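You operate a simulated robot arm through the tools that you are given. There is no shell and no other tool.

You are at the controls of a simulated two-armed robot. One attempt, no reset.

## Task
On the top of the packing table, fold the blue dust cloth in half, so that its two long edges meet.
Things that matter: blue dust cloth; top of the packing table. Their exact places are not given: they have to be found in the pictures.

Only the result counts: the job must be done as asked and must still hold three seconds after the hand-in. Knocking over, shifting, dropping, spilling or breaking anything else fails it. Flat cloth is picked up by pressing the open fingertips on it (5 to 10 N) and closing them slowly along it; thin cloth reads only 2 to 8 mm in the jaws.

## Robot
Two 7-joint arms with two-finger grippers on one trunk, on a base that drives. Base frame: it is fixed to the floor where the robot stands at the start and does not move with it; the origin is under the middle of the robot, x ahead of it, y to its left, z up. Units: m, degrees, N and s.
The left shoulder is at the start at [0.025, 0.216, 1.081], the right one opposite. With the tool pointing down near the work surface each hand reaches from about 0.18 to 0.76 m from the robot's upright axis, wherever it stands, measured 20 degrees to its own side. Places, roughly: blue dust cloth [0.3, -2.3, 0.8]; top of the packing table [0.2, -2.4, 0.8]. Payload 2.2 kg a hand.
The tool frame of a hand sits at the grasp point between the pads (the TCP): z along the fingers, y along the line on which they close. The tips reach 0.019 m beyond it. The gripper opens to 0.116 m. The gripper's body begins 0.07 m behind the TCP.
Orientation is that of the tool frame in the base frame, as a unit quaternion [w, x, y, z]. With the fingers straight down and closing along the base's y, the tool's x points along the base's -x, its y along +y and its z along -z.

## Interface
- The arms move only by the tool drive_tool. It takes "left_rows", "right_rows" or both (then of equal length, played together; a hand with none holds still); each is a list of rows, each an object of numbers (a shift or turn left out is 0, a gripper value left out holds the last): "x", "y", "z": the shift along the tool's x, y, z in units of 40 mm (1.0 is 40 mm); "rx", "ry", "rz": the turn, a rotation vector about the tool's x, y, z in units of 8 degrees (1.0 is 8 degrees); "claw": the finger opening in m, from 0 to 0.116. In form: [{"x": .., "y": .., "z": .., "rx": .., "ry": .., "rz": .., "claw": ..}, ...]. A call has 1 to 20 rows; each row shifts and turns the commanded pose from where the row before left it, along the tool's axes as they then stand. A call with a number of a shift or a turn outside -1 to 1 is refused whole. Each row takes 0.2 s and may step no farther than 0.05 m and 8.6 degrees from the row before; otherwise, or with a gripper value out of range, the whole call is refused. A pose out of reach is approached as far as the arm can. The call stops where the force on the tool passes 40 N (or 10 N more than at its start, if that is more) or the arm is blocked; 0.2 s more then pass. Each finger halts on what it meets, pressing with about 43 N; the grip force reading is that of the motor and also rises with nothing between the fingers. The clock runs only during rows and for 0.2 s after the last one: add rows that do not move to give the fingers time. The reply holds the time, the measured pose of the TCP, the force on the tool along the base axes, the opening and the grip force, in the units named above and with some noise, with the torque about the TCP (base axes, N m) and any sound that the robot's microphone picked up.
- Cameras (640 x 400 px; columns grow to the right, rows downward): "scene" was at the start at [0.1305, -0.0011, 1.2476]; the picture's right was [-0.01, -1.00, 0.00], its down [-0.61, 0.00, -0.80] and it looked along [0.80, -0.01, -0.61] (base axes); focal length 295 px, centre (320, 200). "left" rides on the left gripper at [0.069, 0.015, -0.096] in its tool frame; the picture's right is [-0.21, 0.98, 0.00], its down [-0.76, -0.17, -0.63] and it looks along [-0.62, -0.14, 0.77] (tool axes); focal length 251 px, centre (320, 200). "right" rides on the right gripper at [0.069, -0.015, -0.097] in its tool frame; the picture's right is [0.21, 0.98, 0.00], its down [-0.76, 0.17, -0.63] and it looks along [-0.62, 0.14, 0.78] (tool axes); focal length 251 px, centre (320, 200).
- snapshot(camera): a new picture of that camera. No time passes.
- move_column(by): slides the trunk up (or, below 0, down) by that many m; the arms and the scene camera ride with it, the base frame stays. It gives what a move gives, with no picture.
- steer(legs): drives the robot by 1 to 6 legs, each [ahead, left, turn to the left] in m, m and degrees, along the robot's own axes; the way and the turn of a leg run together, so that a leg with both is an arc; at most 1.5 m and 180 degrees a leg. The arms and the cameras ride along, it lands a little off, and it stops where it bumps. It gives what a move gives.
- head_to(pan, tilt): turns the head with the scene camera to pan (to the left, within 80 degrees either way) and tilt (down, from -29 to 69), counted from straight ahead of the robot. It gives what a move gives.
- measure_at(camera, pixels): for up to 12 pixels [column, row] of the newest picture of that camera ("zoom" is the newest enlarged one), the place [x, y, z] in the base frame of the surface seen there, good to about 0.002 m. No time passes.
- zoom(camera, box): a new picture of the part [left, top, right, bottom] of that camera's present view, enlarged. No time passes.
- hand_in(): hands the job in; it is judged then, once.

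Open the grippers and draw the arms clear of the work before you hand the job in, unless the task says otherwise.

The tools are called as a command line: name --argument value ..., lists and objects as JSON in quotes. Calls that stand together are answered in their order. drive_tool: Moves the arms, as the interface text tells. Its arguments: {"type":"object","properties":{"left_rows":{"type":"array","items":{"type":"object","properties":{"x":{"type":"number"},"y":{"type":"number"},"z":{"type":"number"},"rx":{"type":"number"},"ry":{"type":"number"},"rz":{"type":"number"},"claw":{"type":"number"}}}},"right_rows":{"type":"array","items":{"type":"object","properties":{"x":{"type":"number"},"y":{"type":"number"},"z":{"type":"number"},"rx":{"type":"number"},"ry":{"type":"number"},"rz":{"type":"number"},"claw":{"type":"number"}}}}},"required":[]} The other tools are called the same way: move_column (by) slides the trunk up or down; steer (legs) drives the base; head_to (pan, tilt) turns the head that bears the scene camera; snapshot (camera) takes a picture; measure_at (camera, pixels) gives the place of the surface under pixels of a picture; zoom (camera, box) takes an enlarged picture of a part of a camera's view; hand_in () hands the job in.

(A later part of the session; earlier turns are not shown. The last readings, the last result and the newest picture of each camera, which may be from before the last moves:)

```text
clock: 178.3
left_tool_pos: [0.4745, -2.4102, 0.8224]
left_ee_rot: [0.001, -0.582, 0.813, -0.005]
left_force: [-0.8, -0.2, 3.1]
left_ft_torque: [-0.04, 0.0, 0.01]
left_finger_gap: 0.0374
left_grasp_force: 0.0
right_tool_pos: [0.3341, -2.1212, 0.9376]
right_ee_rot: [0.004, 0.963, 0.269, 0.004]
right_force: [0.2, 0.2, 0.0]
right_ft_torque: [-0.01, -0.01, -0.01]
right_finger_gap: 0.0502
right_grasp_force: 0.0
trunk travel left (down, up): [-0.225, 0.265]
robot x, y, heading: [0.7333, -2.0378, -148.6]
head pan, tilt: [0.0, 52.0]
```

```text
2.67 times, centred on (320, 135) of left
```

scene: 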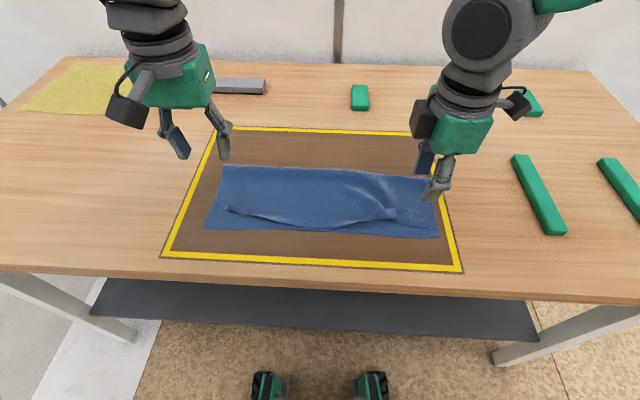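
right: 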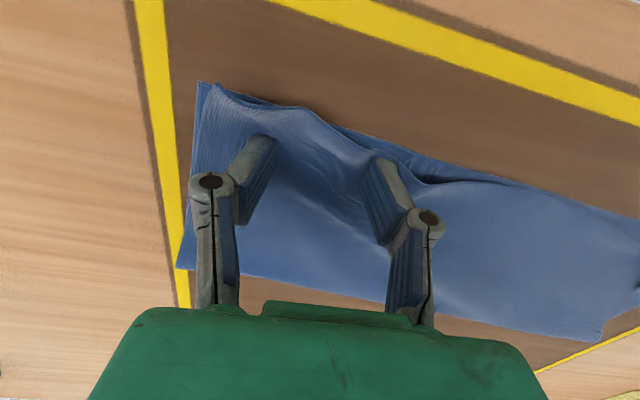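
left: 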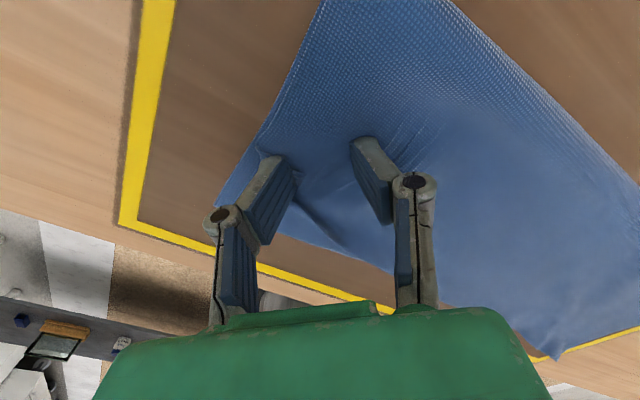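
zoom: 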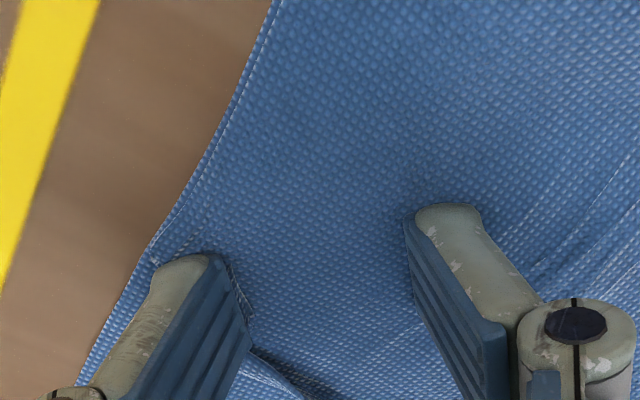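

The corner now lies open under the outer finger. I lift and look at the whole cloth.

drive_tool --left_rows '[{"z": -0.1}, {"z": -0.2}, {"z": -0.5}, {"z": -0.7}, {"z": -0.7}, {"z": -0.6}, {}]'

snapshot --camera "scene"

zoom --camera "scene" --box '[170, 140, 442, 310]'

zoom --camera "scene" --box '[175, 165, 303, 245]'

```text
clock: 179.9
left_tool_pos: [0.4729, -2.4118, 0.936]
left_ee_rot: [0.002, -0.582, 0.813, -0.004]
left_force: [-0.2, -0.3, 0.8]
left_ft_torque: [-0.02, -0.01, 0.0]
left_finger_gap: 0.0383
left_grasp_force: 0.0
right_tool_pos: [0.3334, -2.1228, 0.9379]
right_ee_rot: [0.004, 0.963, 0.269, 0.004]
right_force: [-0.3, -0.2, 0.6]
right_ft_torque: [-0.02, 0.0, 0.02]
right_finger_gap: 0.0501
right_grasp_force: 0.1
trunk travel left (down, up): [-0.225, 0.265]
robot x, y, heading: [0.7338, -2.039, -148.8]
head pan, tilt: [0.0, 52.0]
```

```text
taken
```

scene: 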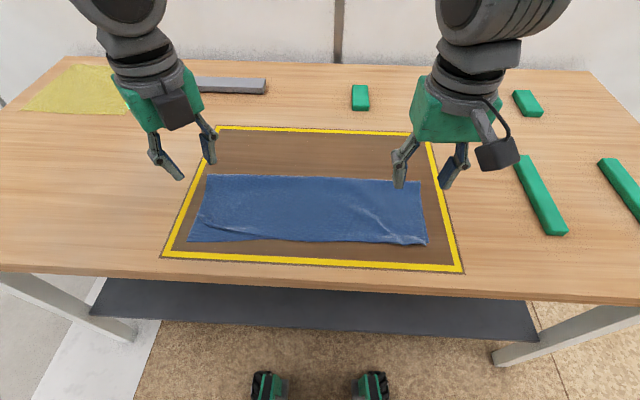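

```text
2.35 times, centred on (306, 225) of scene
```

zoom: 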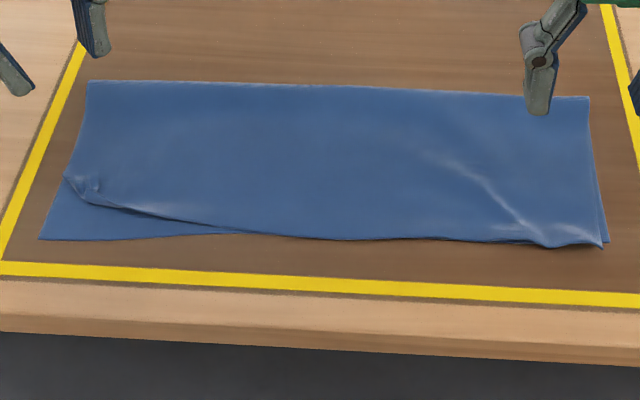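

```text
5.00 times, centred on (239, 205) of scene
```

zoom: 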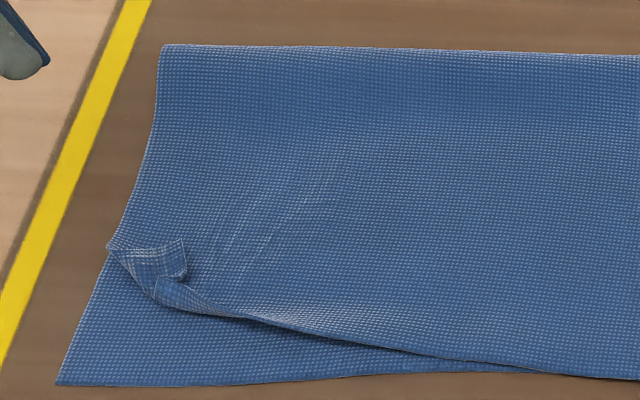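

The corner sprang back to a small curl; the rest of the edge is good (right half meets fully). As on the right, I'll now sweep it over with a hovering finger. I measure the curl again from the left camera.

zoom --camera "left" --box '[220, 20, 460, 170]'

measure_at --camera "scene" --pixels '[[320, 230], [200, 235]]'

```text
2.67 times, centred on (340, 95) of left
```

zoom: 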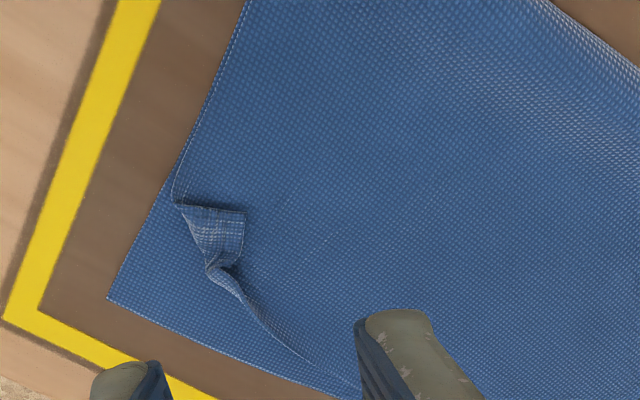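

```text
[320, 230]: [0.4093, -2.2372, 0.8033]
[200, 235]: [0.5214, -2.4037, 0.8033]
```

measure_at --camera "zoom" --pixels '[[182, 200], [238, 215], [236, 255], [212, 268], [200, 230], [218, 240], [112, 298], [240, 300], [275, 330], [255, 230], [260, 280], [330, 375]]'

```text
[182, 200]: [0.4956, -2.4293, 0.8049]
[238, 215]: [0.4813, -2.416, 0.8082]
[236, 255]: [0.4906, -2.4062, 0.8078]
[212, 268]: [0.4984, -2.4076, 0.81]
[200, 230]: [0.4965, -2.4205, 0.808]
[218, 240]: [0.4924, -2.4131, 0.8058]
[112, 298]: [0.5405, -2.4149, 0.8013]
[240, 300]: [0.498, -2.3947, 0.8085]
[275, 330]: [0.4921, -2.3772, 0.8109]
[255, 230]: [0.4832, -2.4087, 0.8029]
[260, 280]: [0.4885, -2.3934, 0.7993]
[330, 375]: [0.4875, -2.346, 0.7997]
```

The curl's tip is at (0.413, 0.193), the bottom corner at (0.361, 0.222). I turn the left hand so its fingers open along forward again, place it closed just behind the curl and come down to the flap's surface.

drive_tool --left_rows '[{"rz": -0.9, "claw": 0.003}, {"rz": -0.9}, {"rz": -0.9}, {"rz": -0.9}, {"rz": -0.9}, {"rz": -0.9}, {"rz": -0.85}, {"x": 0.1, "y": 0.13}, {"x": 0.1075, "y": 0.13}, {"z": 0.6}, {"z": 0.6}, {"z": 0.6}, {"z": 0.5}, {"z": 0.25}, {}]'

zoom --camera "left" --box '[200, 60, 440, 210]'

zoom --camera "scene" --box '[175, 165, 303, 245]'

```text
clock: 183.1
left_tool_pos: [0.4707, -2.4256, 0.8318]
left_ee_rot: [0.001, 0.871, -0.491, 0.005]
left_force: [0.3, 0.4, -0.7]
left_ft_torque: [0.03, 0.04, 0.0]
left_finger_gap: 0.0029
left_grasp_force: 0.0
right_tool_pos: [0.3327, -2.1227, 0.9379]
right_ee_rot: [0.005, 0.963, 0.269, 0.004]
right_force: [0.0, -0.5, -0.6]
right_ft_torque: [-0.02, 0.0, 0.01]
right_finger_gap: 0.0499
right_grasp_force: 0.1
trunk travel left (down, up): [-0.225, 0.265]
robot x, y, heading: [0.7361, -2.0378, -148.7]
head pan, tilt: [0.0, 52.0]
```

```text
2.67 times, centred on (320, 135) of left
```

zoom: 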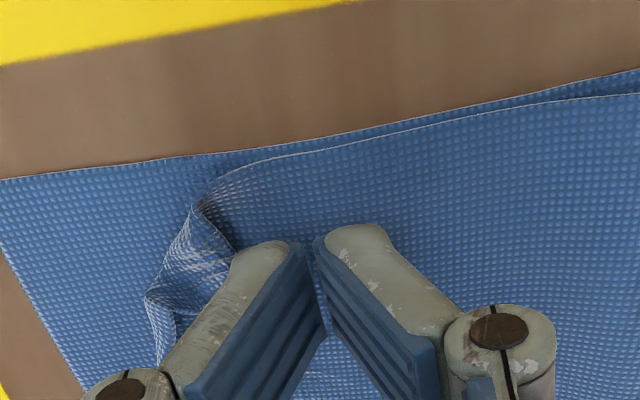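

```text
5.00 times, centred on (239, 205) of scene
```

zoom: 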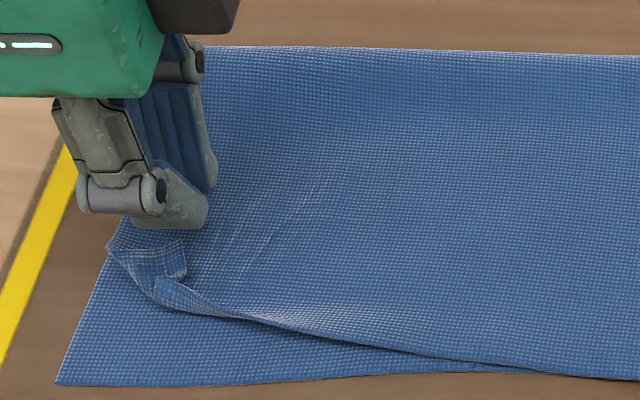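

The closed tips stand just behind the curl (190,260). I lower to the flap's surface.

drive_tool --left_rows '[{"z": 0.12}, {"z": 0.06}, {"z": 0.03}, {}]'

```text
clock: 184.1
left_tool_pos: [0.47, -2.4237, 0.824]
left_ee_rot: [0.0, 0.871, -0.491, 0.005]
left_force: [0.4, 0.3, 0.2]
left_ft_torque: [-0.01, -0.01, 0.0]
left_finger_gap: 0.0032
left_grasp_force: 0.1
right_tool_pos: [0.333, -2.1225, 0.9385]
right_ee_rot: [0.004, 0.963, 0.269, 0.004]
right_force: [0.2, 0.6, -0.4]
right_ft_torque: [0.0, 0.0, -0.01]
right_finger_gap: 0.0502
right_grasp_force: 0.0
trunk travel left (down, up): [-0.225, 0.265]
robot x, y, heading: [0.7318, -2.0362, -148.6]
head pan, tilt: [0.0, 52.0]
```

No contact yet at 0.824; I go 1.2 mm lower and then open slowly to sweep the curl toward the near side.

drive_tool --left_rows '[{"z": 0.03}, {}, {"claw": 0.009}, {"claw": 0.015}, {"claw": 0.021}, {"claw": 0.027}, {"claw": 0.033}, {"claw": 0.039}, {"claw": 0.045}, {"claw": 0.051}, {"claw": 0.057}, {"claw": 0.063}, {"claw": 0.069}, {"claw": 0.075}, {"claw": 0.081}, {"claw": 0.087}, {"claw": 0.093}, {}]'

zoom --camera "scene" --box '[175, 165, 303, 245]'

zoom --camera "left" --box '[140, 60, 380, 210]'

```text
clock: 187.9
left_tool_pos: [0.4696, -2.4244, 0.823]
left_ee_rot: [0.0, 0.871, -0.49, 0.005]
left_force: [0.2, 0.6, 0.3]
left_ft_torque: [-0.01, 0.01, 0.04]
left_finger_gap: 0.0931
left_grasp_force: 0.1
right_tool_pos: [0.3336, -2.122, 0.938]
right_ee_rot: [0.004, 0.963, 0.269, 0.004]
right_force: [-0.1, -0.5, -0.3]
right_ft_torque: [-0.03, -0.03, 0.03]
right_finger_gap: 0.05
right_grasp_force: 0.1
trunk travel left (down, up): [-0.225, 0.265]
robot x, y, heading: [0.7359, -2.0423, -148.7]
head pan, tilt: [0.0, 52.0]
```

```text
5.00 times, centred on (239, 205) of scene
```

zoom: 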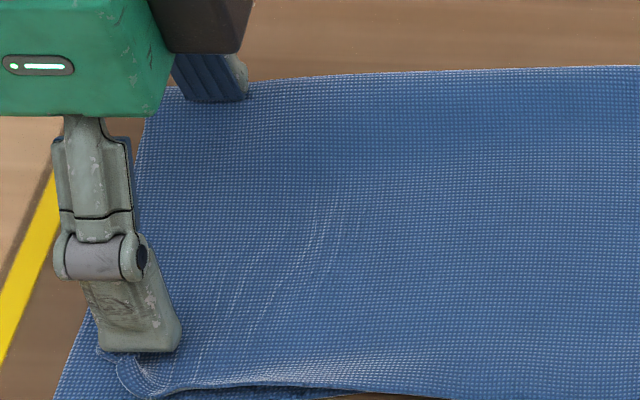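

```text
2.67 times, centred on (260, 135) of left
```

zoom: 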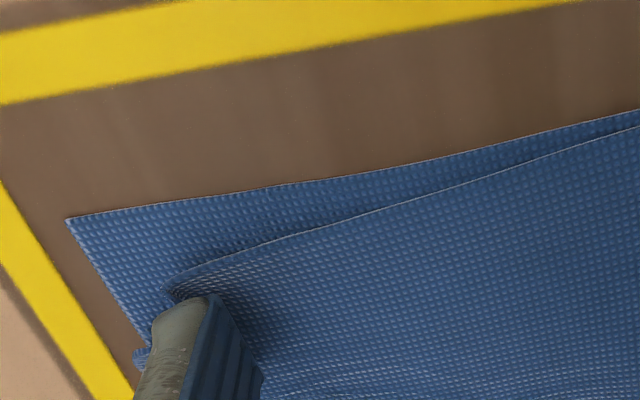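

The finger carried the curl to the near edge. I lift and look.

drive_tool --left_rows '[{"z": -0.1}, {"z": -0.2}, {"z": -0.5}, {"z": -0.7}, {"z": -0.7}, {"z": -0.6}, {}]'

zoom --camera "scene" --box '[170, 140, 442, 310]'

zoom --camera "scene" --box '[175, 175, 303, 255]'

zoom --camera "left" --box '[200, 20, 440, 170]'

```text
clock: 189.5
left_tool_pos: [0.4688, -2.4243, 0.936]
left_ee_rot: [0.001, 0.871, -0.492, 0.005]
left_force: [-0.4, 0.5, 0.8]
left_ft_torque: [0.0, -0.02, 0.0]
left_finger_gap: 0.093
left_grasp_force: 0.1
right_tool_pos: [0.3335, -2.123, 0.9382]
right_ee_rot: [0.004, 0.963, 0.269, 0.004]
right_force: [-0.6, -0.2, 0.4]
right_ft_torque: [-0.03, -0.04, 0.0]
right_finger_gap: 0.0501
right_grasp_force: 0.1
trunk travel left (down, up): [-0.225, 0.265]
robot x, y, heading: [0.7356, -2.0389, -148.7]
head pan, tilt: [0.0, 52.0]
```

```text
2.35 times, centred on (306, 225) of scene
```

zoom: 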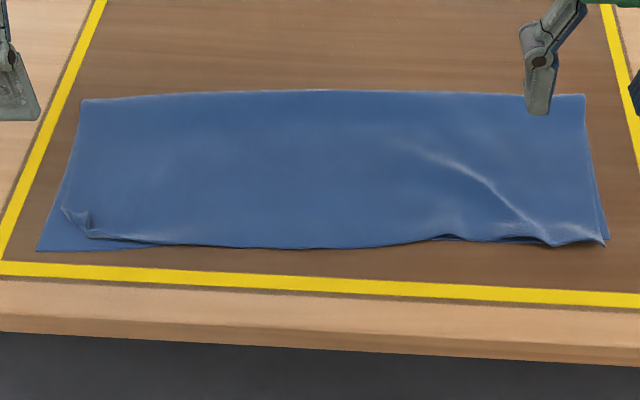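

```text
5.00 times, centred on (239, 215) of scene
```

zoom: 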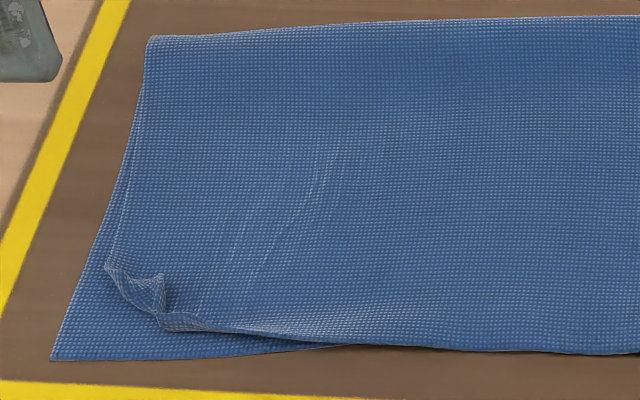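

```text
2.67 times, centred on (320, 95) of left
```

zoom: 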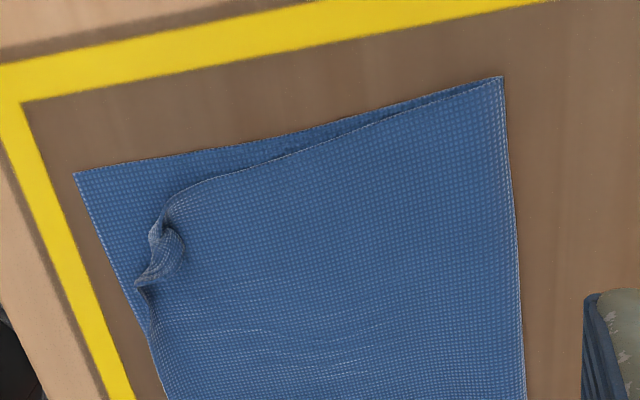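

Now the flap's edge reaches the near edge almost everywhere; only the last ~2 cm at the left corner is still rolled up. I measure it.

measure_at --camera "zoom" --pixels '[[170, 200], [182, 240], [180, 262], [150, 285], [152, 240], [165, 260], [78, 174], [155, 330], [200, 250], [160, 375], [250, 200], [500, 85]]'

```text
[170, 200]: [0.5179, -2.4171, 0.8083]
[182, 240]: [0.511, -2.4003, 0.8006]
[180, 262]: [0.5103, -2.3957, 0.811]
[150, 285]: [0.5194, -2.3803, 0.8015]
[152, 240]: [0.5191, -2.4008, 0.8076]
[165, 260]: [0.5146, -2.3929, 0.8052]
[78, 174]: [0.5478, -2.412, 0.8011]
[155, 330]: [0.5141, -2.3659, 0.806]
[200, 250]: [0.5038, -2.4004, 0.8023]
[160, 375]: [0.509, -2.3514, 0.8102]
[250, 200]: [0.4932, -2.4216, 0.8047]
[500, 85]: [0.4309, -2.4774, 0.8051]
```

The last piece is a small roll between (0.382, 0.2125) and (0.3615, 0.182), held by a sideways crumple in the edge. As on the right, I turn the left hand back to default and stretch the edge sideways: inner finger beside the crumple, outer finger on the roll.

drive_tool --left_rows '[{"rz": -0.9375, "claw": 0.02}, {"rz": -0.9375}, {"rz": -0.9375}, {"rz": -0.9375}, {"rz": -0.9375}, {"rz": -0.9375}, {"rz": -0.9375}, {"rz": -0.9375}, {"rz": -0.9375}, {"rz": -0.9375}, {"rz": -0.9375}, {"rz": -0.9375}, {"x": 0.46, "y": -0.12}, {"x": 0.46, "y": -0.13}, {"x": 0.47, "y": -0.13}, {"z": 0.6}, {"z": 0.6}, {"z": 0.6}, {"z": 0.5}, {}]'

snapshot --camera "left"

zoom --camera "scene" --box '[175, 165, 303, 245]'

```text
clock: 193.7
left_tool_pos: [0.5092, -2.3805, 0.8421]
left_ee_rot: [0.004, 0.963, 0.269, 0.004]
left_force: [0.0, 0.1, 0.0]
left_ft_torque: [-0.02, -0.02, -0.03]
left_finger_gap: 0.0198
left_grasp_force: 0.1
right_tool_pos: [0.3334, -2.1208, 0.9387]
right_ee_rot: [0.004, 0.963, 0.268, 0.005]
right_force: [0.6, -0.6, -0.6]
right_ft_torque: [0.01, -0.02, 0.01]
right_finger_gap: 0.0499
right_grasp_force: 0.0
trunk travel left (down, up): [-0.225, 0.265]
robot x, y, heading: [0.73, -2.0402, -148.4]
head pan, tilt: [0.0, 52.0]
```

```text
taken
```

left: 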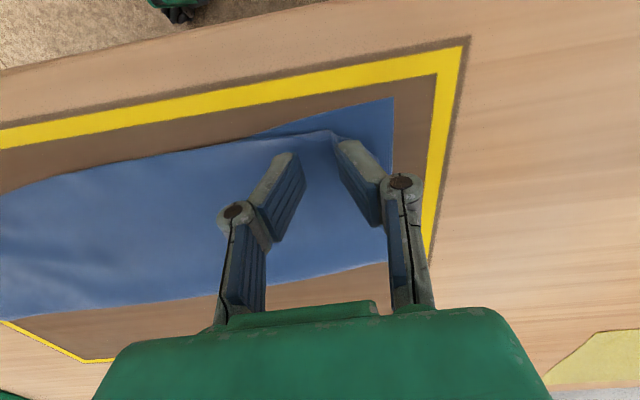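

```text
5.00 times, centred on (239, 205) of scene
```

zoom: 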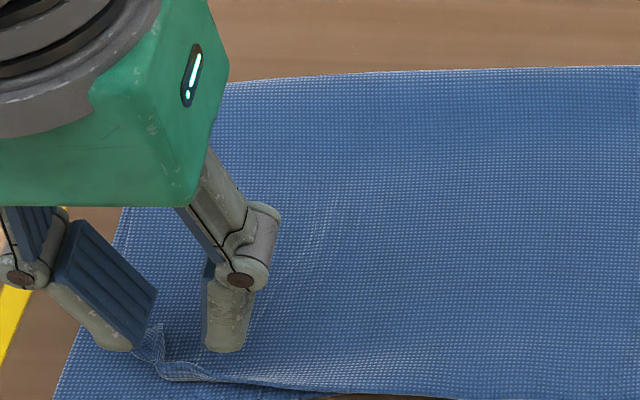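

I check where the outer fingertip and the roll are.

measure_at --camera "zoom" --pixels '[[118, 345], [140, 335], [150, 345], [158, 340], [225, 345], [180, 375], [210, 380], [75, 380]]'

zoom --camera "left" --box '[230, 80, 430, 205]'

```text
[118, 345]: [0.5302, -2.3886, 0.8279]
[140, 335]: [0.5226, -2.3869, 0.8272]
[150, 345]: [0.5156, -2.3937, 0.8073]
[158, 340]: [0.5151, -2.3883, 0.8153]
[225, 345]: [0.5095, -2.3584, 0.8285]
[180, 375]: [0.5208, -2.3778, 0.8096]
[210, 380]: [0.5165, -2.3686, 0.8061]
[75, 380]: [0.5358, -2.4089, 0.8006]
```

```text
3.20 times, centred on (330, 142) of left
```

zoom: 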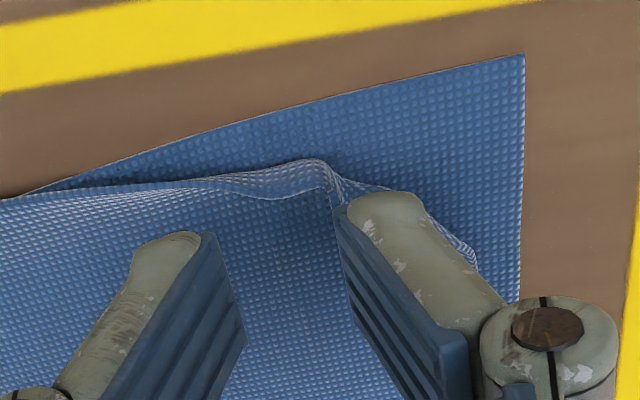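

The outer finger is directly above the roll, the inner one beside the crumple. I lower to contact.

drive_tool --left_rows '[{"z": 0.2}, {"z": 0.15}, {"z": 0.08}, {"z": 0.04}, {"z": 0.03}, {}]'

```text
clock: 195.1
left_tool_pos: [0.5086, -2.382, 0.8236]
left_ee_rot: [0.005, 0.963, 0.268, 0.003]
left_force: [0.1, 0.2, 2.0]
left_ft_torque: [0.02, -0.04, 0.04]
left_finger_gap: 0.0199
left_grasp_force: 0.1
right_tool_pos: [0.3334, -2.1221, 0.9389]
right_ee_rot: [0.004, 0.963, 0.268, 0.004]
right_force: [-1.1, -0.2, -0.1]
right_ft_torque: [0.03, 0.02, -0.01]
right_finger_gap: 0.0499
right_grasp_force: 0.0
trunk travel left (down, up): [-0.225, 0.265]
robot x, y, heading: [0.7309, -2.0386, -148.9]
head pan, tilt: [0.0, 52.0]
```

2 N. Before stretching I set the right hand down as an anchor in the cloth's right half (forward ≈0.43, left ≈-0.10) so the cloth cannot slide sideways.

drive_tool --right_rows '[{"x": -0.33, "y": 0.25, "z": 0.3}, {"x": -0.33, "y": 0.25, "z": 0.5}, {"x": -0.33, "y": 0.25, "z": 0.5}, {"z": 0.6}, {"z": 0.5}, {"z": 0.25}, {"z": 0.12}, {"z": 0.06}, {}]'

```text
clock: 197.1
left_tool_pos: [0.5087, -2.3834, 0.8239]
left_ee_rot: [0.003, 0.963, 0.27, 0.002]
left_force: [-0.3, 0.2, 1.9]
left_ft_torque: [-0.01, 0.0, -0.01]
left_finger_gap: 0.0199
left_grasp_force: 0.0
right_tool_pos: [0.3147, -2.1662, 0.8236]
right_ee_rot: [0.005, 0.963, 0.269, 0.004]
right_force: [-0.6, 0.2, -0.2]
right_ft_torque: [0.01, 0.0, 0.02]
right_finger_gap: 0.05
right_grasp_force: 0.1
trunk travel left (down, up): [-0.225, 0.265]
robot x, y, heading: [0.7334, -2.0392, -148.8]
head pan, tilt: [0.0, 52.0]
```

I lower the right hand the last millimetres to a firm contact and press the left slightly more.

drive_tool --left_rows '[{}, {}, {"z": 0.02}, {}]' --right_rows '[{"z": 0.03}, {"z": 0.03}, {"z": 0.03}, {}]'

```text
clock: 198.1
left_tool_pos: [0.5087, -2.3816, 0.824]
left_ee_rot: [0.004, 0.963, 0.27, 0.003]
left_force: [-2.0, -0.1, 3.8]
left_ft_torque: [-0.04, 0.0, -0.02]
left_finger_gap: 0.0198
left_grasp_force: 0.2
right_tool_pos: [0.3162, -2.1678, 0.821]
right_ee_rot: [0.005, 0.963, 0.269, 0.004]
right_force: [0.5, 0.1, 7.8]
right_ft_torque: [-0.03, 0.05, 0.03]
right_finger_gap: 0.0507
right_grasp_force: 0.0
trunk travel left (down, up): [-0.225, 0.265]
robot x, y, heading: [0.7334, -2.0387, -148.6]
head pan, tilt: [0.0, 52.0]
```

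Right anchors with 7.8 N, left presses 3.8 N. Now I stretch the left edge outward.

drive_tool --left_rows '[{"y": 0.05, "claw": 0.024}, {"y": 0.05, "claw": 0.028}, {"y": 0.05, "claw": 0.032}, {"y": 0.05, "claw": 0.036}, {"y": 0.05, "claw": 0.04}, {"y": 0.05, "claw": 0.044}, {}]'

zoom --camera "left" --box '[230, 80, 430, 205]'

zoom --camera "scene" --box '[175, 165, 303, 245]'

```text
clock: 199.7
left_tool_pos: [0.5161, -2.3925, 0.8231]
left_ee_rot: [0.003, 0.963, 0.268, 0.003]
left_force: [0.1, 0.3, 5.5]
left_ft_torque: [0.16, 0.01, -0.02]
left_finger_gap: 0.0447
left_grasp_force: 0.2
right_tool_pos: [0.3171, -2.1667, 0.8207]
right_ee_rot: [0.004, 0.963, 0.269, 0.005]
right_force: [0.7, -0.6, 12.8]
right_ft_torque: [-0.12, 0.0, -0.01]
right_finger_gap: 0.0477
right_grasp_force: 5.2
trunk travel left (down, up): [-0.225, 0.265]
robot x, y, heading: [0.7349, -2.0415, -148.6]
head pan, tilt: [0.0, 52.0]
```

```text
3.20 times, centred on (330, 142) of left
```

zoom: 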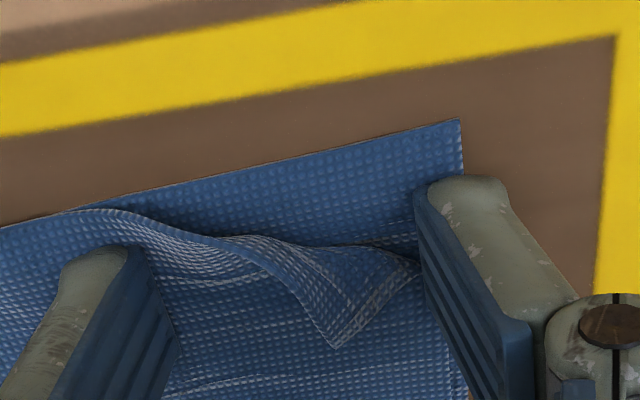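

```text
5.00 times, centred on (239, 205) of scene
```

zoom: 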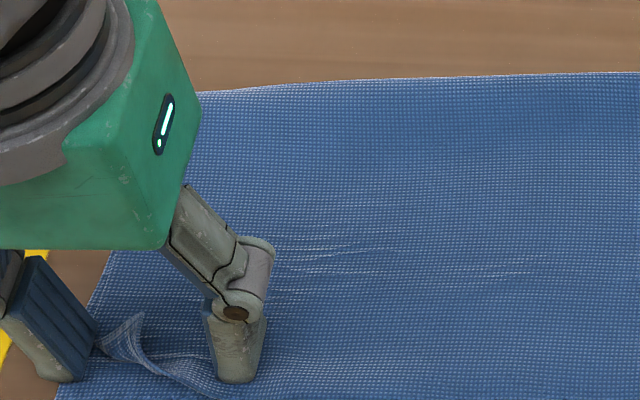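

The sideways crumple is gone: in the left view there is now just a clean folded triangle (tip (335,345), crease from (245,240) to (412,262)). I measure it, then lift both hands.

measure_at --camera "left" --pixels '[[334, 186], [307, 156], [358, 162], [335, 165], [373, 119], [320, 160]]'

drive_tool --left_rows '[{"z": -0.1}, {"z": -0.2}, {"z": -0.5}, {"z": -0.7}, {"z": -0.7}, {"z": -0.6}, {}]' --right_rows '[{"z": -0.1}, {"z": -0.2}, {"z": -0.5}, {"z": -0.7}, {"z": -0.7}, {"z": -0.6}, {}]'

zoom --camera "scene" --box '[170, 140, 442, 310]'

zoom --camera "left" --box '[240, 30, 440, 155]'

```text
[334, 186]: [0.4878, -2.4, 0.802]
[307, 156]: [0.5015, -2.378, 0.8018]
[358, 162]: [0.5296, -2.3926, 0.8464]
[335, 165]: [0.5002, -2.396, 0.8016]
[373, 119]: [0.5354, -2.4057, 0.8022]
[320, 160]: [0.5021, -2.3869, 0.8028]
```

```text
clock: 201.3
left_tool_pos: [0.5133, -2.3921, 0.9362]
left_ee_rot: [0.004, 0.963, 0.269, 0.004]
left_force: [-0.2, -0.7, 0.0]
left_ft_torque: [0.03, 0.0, 0.01]
left_finger_gap: 0.0439
left_grasp_force: 0.0
right_tool_pos: [0.3129, -2.1662, 0.9333]
right_ee_rot: [0.004, 0.963, 0.269, 0.004]
right_force: [0.8, 0.2, -0.3]
right_ft_torque: [0.04, -0.04, 0.02]
right_finger_gap: 0.05
right_grasp_force: 0.2
trunk travel left (down, up): [-0.225, 0.265]
robot x, y, heading: [0.7353, -2.0385, -148.5]
head pan, tilt: [0.0, 52.0]
```

```text
2.35 times, centred on (306, 225) of scene
```

zoom: 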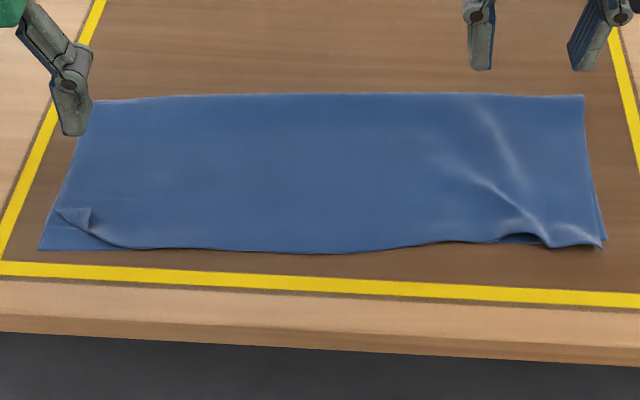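

```text
3.20 times, centred on (340, 92) of left
```

zoom: 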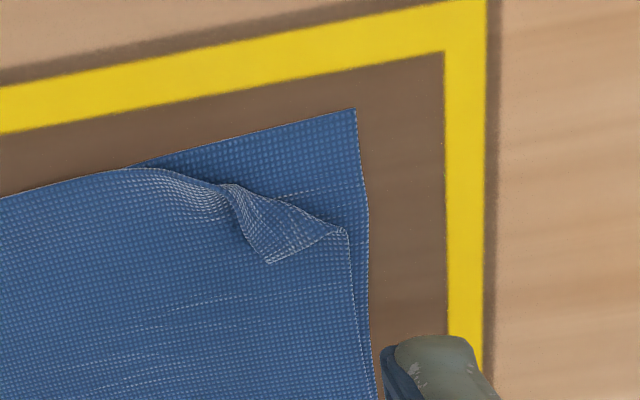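

Only a small triangle remains at the left corner (tip (270,262), crease (228,187)–(345,233)). I measure these points to flip it with a sweep perpendicular to its crease.

measure_at --camera "zoom" --pixels '[[270, 258], [232, 190], [340, 231], [280, 225], [300, 215], [353, 112], [285, 275], [255, 240], [365, 250], [310, 160], [345, 300], [180, 175]]'

```text
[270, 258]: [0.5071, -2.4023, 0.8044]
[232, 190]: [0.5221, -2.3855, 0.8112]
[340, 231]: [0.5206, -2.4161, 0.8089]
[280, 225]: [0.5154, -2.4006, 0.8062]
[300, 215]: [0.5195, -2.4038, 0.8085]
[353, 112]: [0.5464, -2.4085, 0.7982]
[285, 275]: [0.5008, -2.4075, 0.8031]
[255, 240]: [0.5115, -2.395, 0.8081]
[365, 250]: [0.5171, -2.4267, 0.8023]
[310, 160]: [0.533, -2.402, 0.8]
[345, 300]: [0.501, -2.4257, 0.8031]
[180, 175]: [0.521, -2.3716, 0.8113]
```

I turn the left hand to 120 degrees so the fingers open perpendicular to the crease, nearly closed, centred on the triangle's tip, and come down close.

drive_tool --left_rows '[{"rz": 0.9375, "claw": 0.004}, {"rz": 0.9375}, {"rz": 0.9375}, {"rz": 0.9375}, {"rz": 0.9375}, {"rz": 0.9375}, {"rz": 0.9375}, {"rz": 0.9375}, {"rz": 0.9375}, {"rz": 0.9375}, {"rz": 0.9375}, {"rz": 0.9375}, {"rz": 0.9375}, {"rz": 0.9375}, {"rz": 0.9375}, {"rz": 0.9375}, {}]'

drive_tool --left_rows '[{"x": 0.125, "y": 0.083, "z": 0.3}, {"x": 0.125, "y": 0.083, "z": 0.5}, {"z": 0.6}, {"z": 0.6}, {"z": 0.4}, {}, {}]'

zoom --camera "left" --box '[220, 80, 420, 205]'

zoom --camera "scene" --box '[165, 165, 293, 245]'

```text
clock: 204.9
left_tool_pos: [0.5161, -2.3919, 0.9342]
left_ee_rot: [-0.001, 0.714, -0.7, 0.004]
left_force: [-0.3, -0.7, 0.0]
left_ft_torque: [0.02, 0.0, -0.03]
left_finger_gap: 0.0038
left_grasp_force: 0.1
right_tool_pos: [0.3149, -2.1663, 0.9338]
right_ee_rot: [0.003, 0.963, 0.269, 0.004]
right_force: [-0.1, 0.5, -0.4]
right_ft_torque: [0.01, -0.04, -0.01]
right_finger_gap: 0.05
right_grasp_force: 0.1
trunk travel left (down, up): [-0.225, 0.265]
robot x, y, heading: [0.7312, -2.0369, -148.7]
head pan, tilt: [0.0, 52.0]
```

```text
clock: 206.5
left_tool_pos: [0.5085, -2.4025, 0.838]
left_ee_rot: [0.0, 0.714, -0.7, 0.005]
left_force: [-0.1, 0.9, 0.8]
left_ft_torque: [0.02, 0.0, -0.03]
left_finger_gap: 0.004
left_grasp_force: 0.2
right_tool_pos: [0.3136, -2.1673, 0.9343]
right_ee_rot: [0.004, 0.963, 0.269, 0.004]
right_force: [-0.1, 0.4, 0.8]
right_ft_torque: [0.0, -0.03, -0.01]
right_finger_gap: 0.05
right_grasp_force: 0.1
trunk travel left (down, up): [-0.225, 0.265]
robot x, y, heading: [0.7338, -2.0339, -148.7]
head pan, tilt: [0.0, 52.0]
```

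```text
3.20 times, centred on (320, 142) of left
```

zoom: 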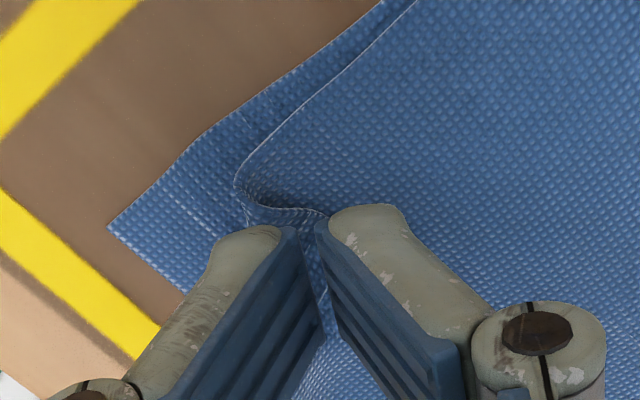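

```text
5.00 times, centred on (229, 205) of scene
```

zoom: 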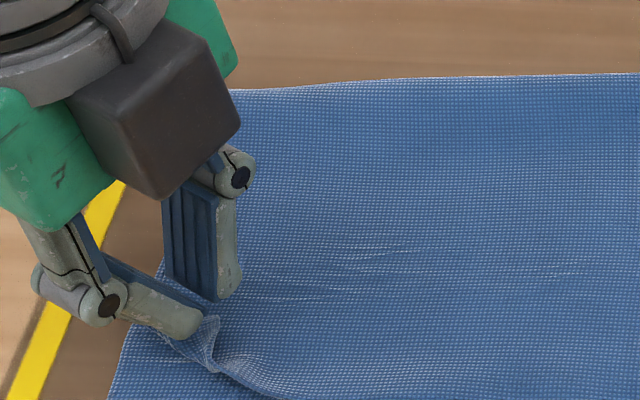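

The fingers straddle the tip. I lower to contact and then pull outward.

drive_tool --left_rows '[{"z": 0.15}, {"z": 0.1}, {"z": 0.06}, {"z": 0.04}, {"z": 0.03}, {}]'

```text
clock: 207.9
left_tool_pos: [0.5099, -2.4023, 0.8245]
left_ee_rot: [0.0, 0.715, -0.699, 0.005]
left_force: [-0.9, -0.3, 1.1]
left_ft_torque: [0.05, 0.01, 0.02]
left_finger_gap: 0.0038
left_grasp_force: 0.0
right_tool_pos: [0.3148, -2.1672, 0.9334]
right_ee_rot: [0.005, 0.963, 0.269, 0.003]
right_force: [0.6, 0.0, -0.7]
right_ft_torque: [0.03, -0.01, -0.02]
right_finger_gap: 0.05
right_grasp_force: 0.0
trunk travel left (down, up): [-0.225, 0.265]
robot x, y, heading: [0.7341, -2.0413, -148.9]
head pan, tilt: [0.0, 52.0]
```

Contact starts (1.1 N). I press slightly more and open with a small outward shift.

drive_tool --left_rows '[{"z": 0.04}, {"y": -0.025, "claw": 0.008}, {"y": -0.025, "claw": 0.012}, {"y": -0.025, "claw": 0.016}, {"y": -0.025, "claw": 0.02}, {"y": -0.025, "claw": 0.024}, {"y": -0.025, "claw": 0.028}, {"y": -0.025, "claw": 0.032}, {"y": -0.025, "claw": 0.036}, {"y": -0.025, "claw": 0.04}, {"y": -0.025, "claw": 0.044}, {}]'

zoom --camera "left" --box '[180, 80, 420, 230]'

zoom --camera "scene" --box '[165, 165, 293, 245]'

```text
clock: 210.5
left_tool_pos: [0.519, -2.4031, 0.8224]
left_ee_rot: [0.0, 0.715, -0.699, 0.005]
left_force: [0.3, 0.3, 3.3]
left_ft_torque: [0.03, 0.04, 0.0]
left_finger_gap: 0.0439
left_grasp_force: 0.1
right_tool_pos: [0.3156, -2.1671, 0.9343]
right_ee_rot: [0.004, 0.963, 0.27, 0.003]
right_force: [0.1, 0.6, -0.6]
right_ft_torque: [0.0, -0.01, -0.01]
right_finger_gap: 0.05
right_grasp_force: 0.1
trunk travel left (down, up): [-0.225, 0.265]
robot x, y, heading: [0.7379, -2.0426, -148.7]
head pan, tilt: [0.0, 52.0]
```

```text
2.67 times, centred on (300, 155) of left
```

zoom: 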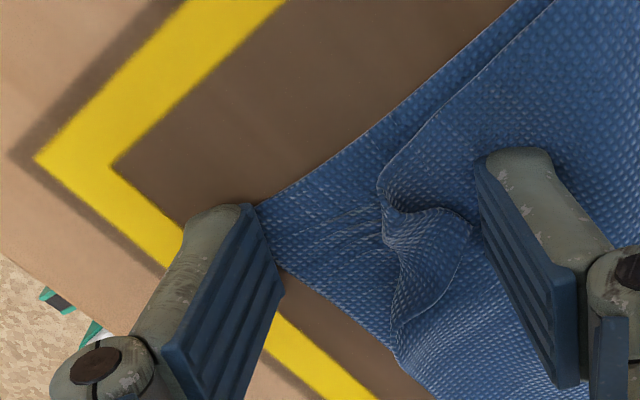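

```text
5.00 times, centred on (229, 205) of scene
```

zoom: 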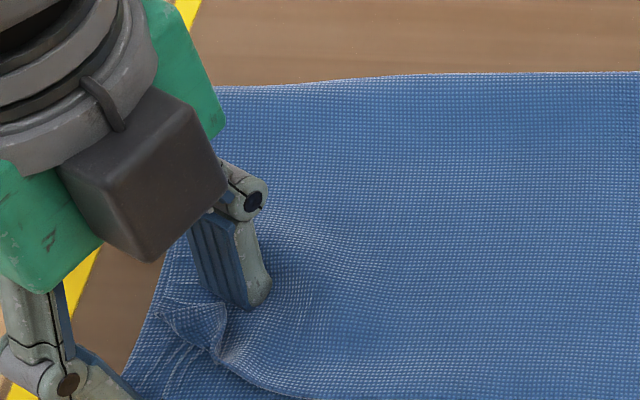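

The outer finger slipped past the triangle onto the bottom layer; the triangle now stands between the fingers with its tip next to the inner finger (470,230). I raise 1.5 mm so nothing presses, and sweep the inner finger outward to push the triangle over.

drive_tool --left_rows '[{"z": -0.04}, {"y": -0.1}, {"y": -0.1}, {"y": -0.1}, {"y": -0.1}, {"y": -0.1}, {}]'

zoom --camera "left" --box '[180, 80, 420, 230]'

zoom --camera "scene" --box '[165, 165, 293, 245]'

```text
clock: 212.1
left_tool_pos: [0.5398, -2.4032, 0.8241]
left_ee_rot: [0.0, 0.714, -0.7, 0.004]
left_force: [-0.7, 0.2, -0.7]
left_ft_torque: [0.03, 0.01, 0.0]
left_finger_gap: 0.044
left_grasp_force: 0.0
right_tool_pos: [0.3139, -2.1661, 0.9335]
right_ee_rot: [0.005, 0.963, 0.269, 0.005]
right_force: [0.4, 0.6, -0.6]
right_ft_torque: [0.01, -0.01, 0.01]
right_finger_gap: 0.05
right_grasp_force: 0.0
trunk travel left (down, up): [-0.225, 0.265]
robot x, y, heading: [0.7333, -2.0391, -148.6]
head pan, tilt: [0.0, 52.0]
```

```text
2.67 times, centred on (300, 155) of left
```

zoom: 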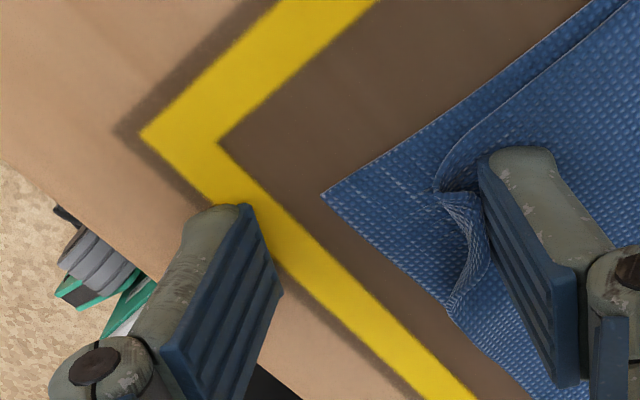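

```text
5.00 times, centred on (229, 205) of scene
```

zoom: 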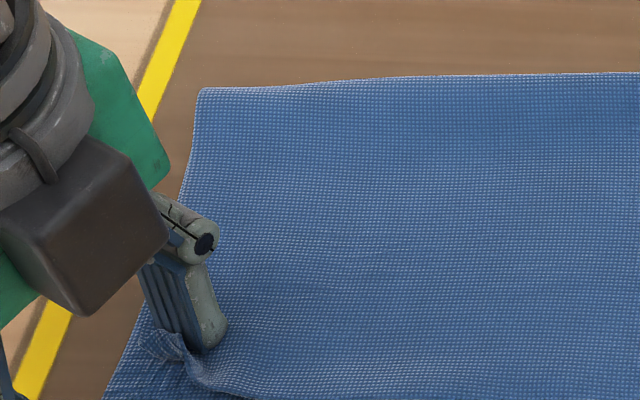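

The triangle is standing up against the finger and being pushed over. I continue the sweep 2.5 cm more.

drive_tool --left_rows '[{"y": -0.1}, {"y": -0.1}, {"y": -0.1}, {"y": -0.1}, {"y": -0.1}, {"y": -0.1}, {}]'

zoom --camera "left" --box '[220, 60, 460, 210]'

zoom --camera "scene" --box '[165, 165, 293, 245]'

```text
clock: 213.7
left_tool_pos: [0.5657, -2.4019, 0.8242]
left_ee_rot: [-0.002, 0.714, -0.7, 0.005]
left_force: [-0.3, 0.2, 0.8]
left_ft_torque: [-0.01, 0.01, -0.01]
left_finger_gap: 0.0441
left_grasp_force: 0.0
right_tool_pos: [0.3142, -2.1658, 0.9337]
right_ee_rot: [0.004, 0.963, 0.269, 0.004]
right_force: [-0.4, -0.3, 0.5]
right_ft_torque: [-0.02, 0.0, 0.01]
right_finger_gap: 0.0501
right_grasp_force: 0.0
trunk travel left (down, up): [-0.225, 0.265]
robot x, y, heading: [0.7362, -2.0392, -148.7]
head pan, tilt: [0.0, 52.0]
```

```text
2.67 times, centred on (340, 135) of left
```

zoom: 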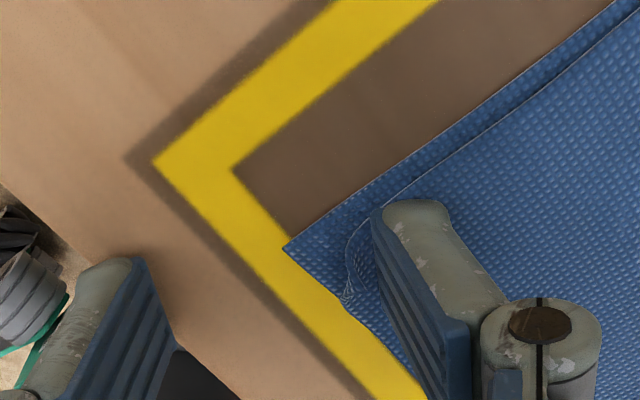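

```text
5.00 times, centred on (229, 205) of scene
```

zoom: 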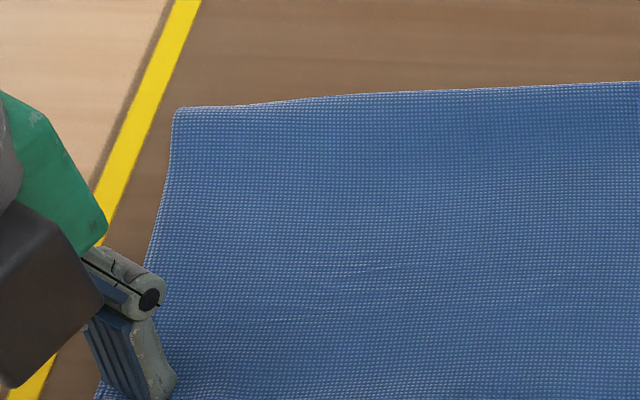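

The triangle is nearly over; I lift now to see its state.

drive_tool --left_rows '[{"z": -0.15}, {"z": -0.3}, {"z": -0.6}, {"z": -0.7}, {"z": -0.7}, {"z": -0.4}, {}]'

zoom --camera "scene" --box '[160, 140, 432, 310]'

zoom --camera "left" --box '[240, 30, 480, 180]'

```text
clock: 215.3
left_tool_pos: [0.5614, -2.4011, 0.9378]
left_ee_rot: [-0.001, 0.715, -0.699, 0.004]
left_force: [1.0, -0.6, -0.2]
left_ft_torque: [0.0, 0.01, 0.0]
left_finger_gap: 0.0444
left_grasp_force: 0.1
right_tool_pos: [0.3144, -2.1667, 0.9345]
right_ee_rot: [0.004, 0.963, 0.268, 0.004]
right_force: [0.7, 0.2, 0.0]
right_ft_torque: [0.01, -0.01, 0.0]
right_finger_gap: 0.0499
right_grasp_force: 0.1
trunk travel left (down, up): [-0.225, 0.265]
robot x, y, heading: [0.7324, -2.0396, -148.4]
head pan, tilt: [0.0, 52.0]
```

```text
2.35 times, centred on (296, 225) of scene
```

zoom: 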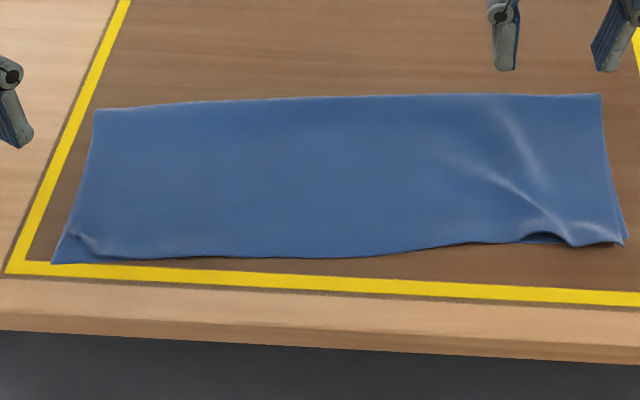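

```text
2.67 times, centred on (360, 105) of left
```

zoom: 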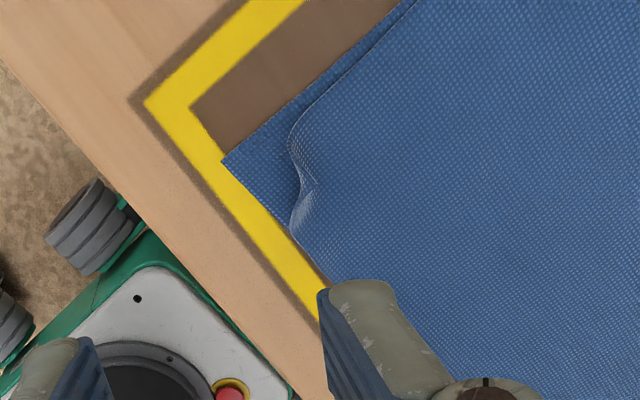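

The left corner is almost open. I zoom closely on it and measure.

zoom --camera "scene" --box '[165, 205, 261, 265]'

measure_at --camera "zoom" --pixels '[[110, 300], [160, 180], [150, 190], [185, 215], [195, 245], [230, 270], [165, 250], [130, 200], [250, 290], [350, 285], [200, 290], [180, 140]]'

zoom --camera "left" --box '[300, 60, 400, 122]'

```text
6.67 times, centred on (213, 235) of scene
```

zoom: 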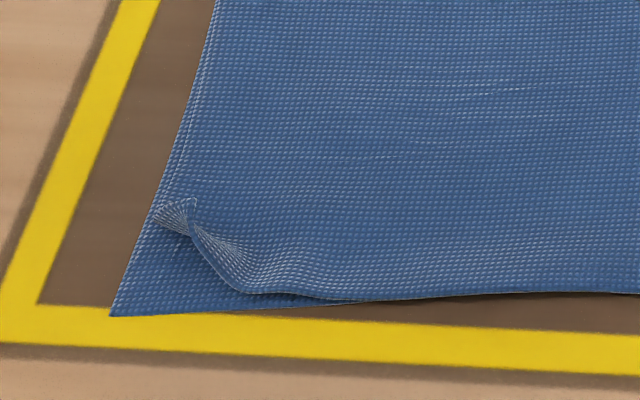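

```text
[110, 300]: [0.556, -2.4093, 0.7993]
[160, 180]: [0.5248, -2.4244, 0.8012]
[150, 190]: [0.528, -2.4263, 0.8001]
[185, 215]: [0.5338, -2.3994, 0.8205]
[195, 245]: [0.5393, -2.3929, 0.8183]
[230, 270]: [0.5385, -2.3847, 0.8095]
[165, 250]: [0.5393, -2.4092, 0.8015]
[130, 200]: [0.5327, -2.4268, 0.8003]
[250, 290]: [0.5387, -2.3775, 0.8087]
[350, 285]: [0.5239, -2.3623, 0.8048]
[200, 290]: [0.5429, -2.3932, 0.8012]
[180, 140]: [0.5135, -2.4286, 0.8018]
```

```text
6.40 times, centred on (350, 91) of left
```

zoom: 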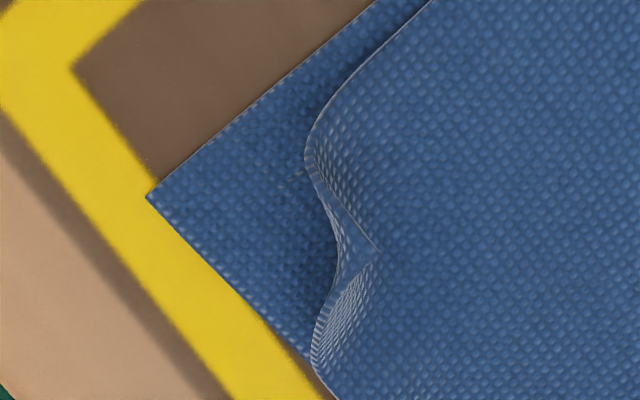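

The corner tip is now standing upright (z≈0.82). One more gentle outward sweep will lay it down: I close the left gripper, place it just inside the standing corner and come down to the surface.

drive_tool --left_rows '[{"x": -0.053, "y": 0.3, "claw": 0.0}, {"x": -0.053, "y": 0.3}, {"x": -0.053, "y": 0.3}, {"x": -0.053, "y": 0.31}, {"z": 0.6}, {"z": 0.6}, {"z": 0.6}, {"z": 0.5}, {"z": 0.3}, {"z": 0.15}, {}]'

zoom --camera "left" --box '[200, 80, 400, 205]'

zoom --camera "scene" --box '[165, 185, 293, 265]'

```text
clock: 217.7
left_tool_pos: [0.5126, -2.3944, 0.8288]
left_ee_rot: [0.0, 0.714, -0.7, 0.005]
left_force: [-1.2, 0.0, 0.2]
left_ft_torque: [0.0, 0.02, 0.0]
left_finger_gap: 0.0002
left_grasp_force: 29.1
right_tool_pos: [0.3147, -2.1672, 0.9336]
right_ee_rot: [0.004, 0.963, 0.27, 0.004]
right_force: [0.0, 0.1, -0.6]
right_ft_torque: [0.03, 0.04, 0.0]
right_finger_gap: 0.0501
right_grasp_force: 0.1
trunk travel left (down, up): [-0.225, 0.265]
robot x, y, heading: [0.735, -2.0377, -148.4]
head pan, tilt: [0.0, 52.0]
```

```text
3.20 times, centred on (300, 142) of left
```

zoom: 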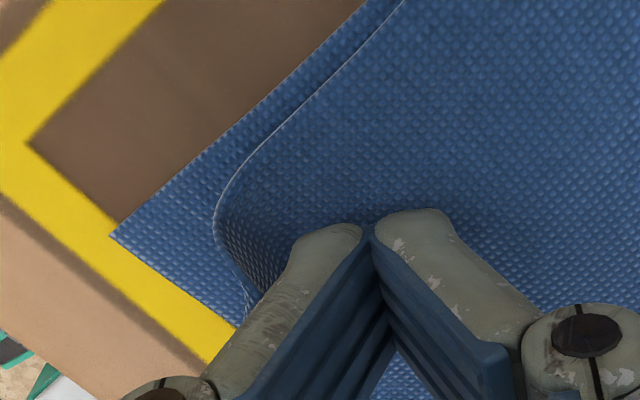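

```text
5.00 times, centred on (229, 225) of scene
```

zoom: 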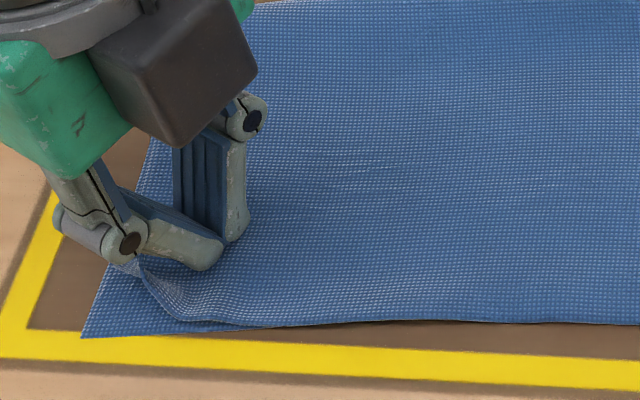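

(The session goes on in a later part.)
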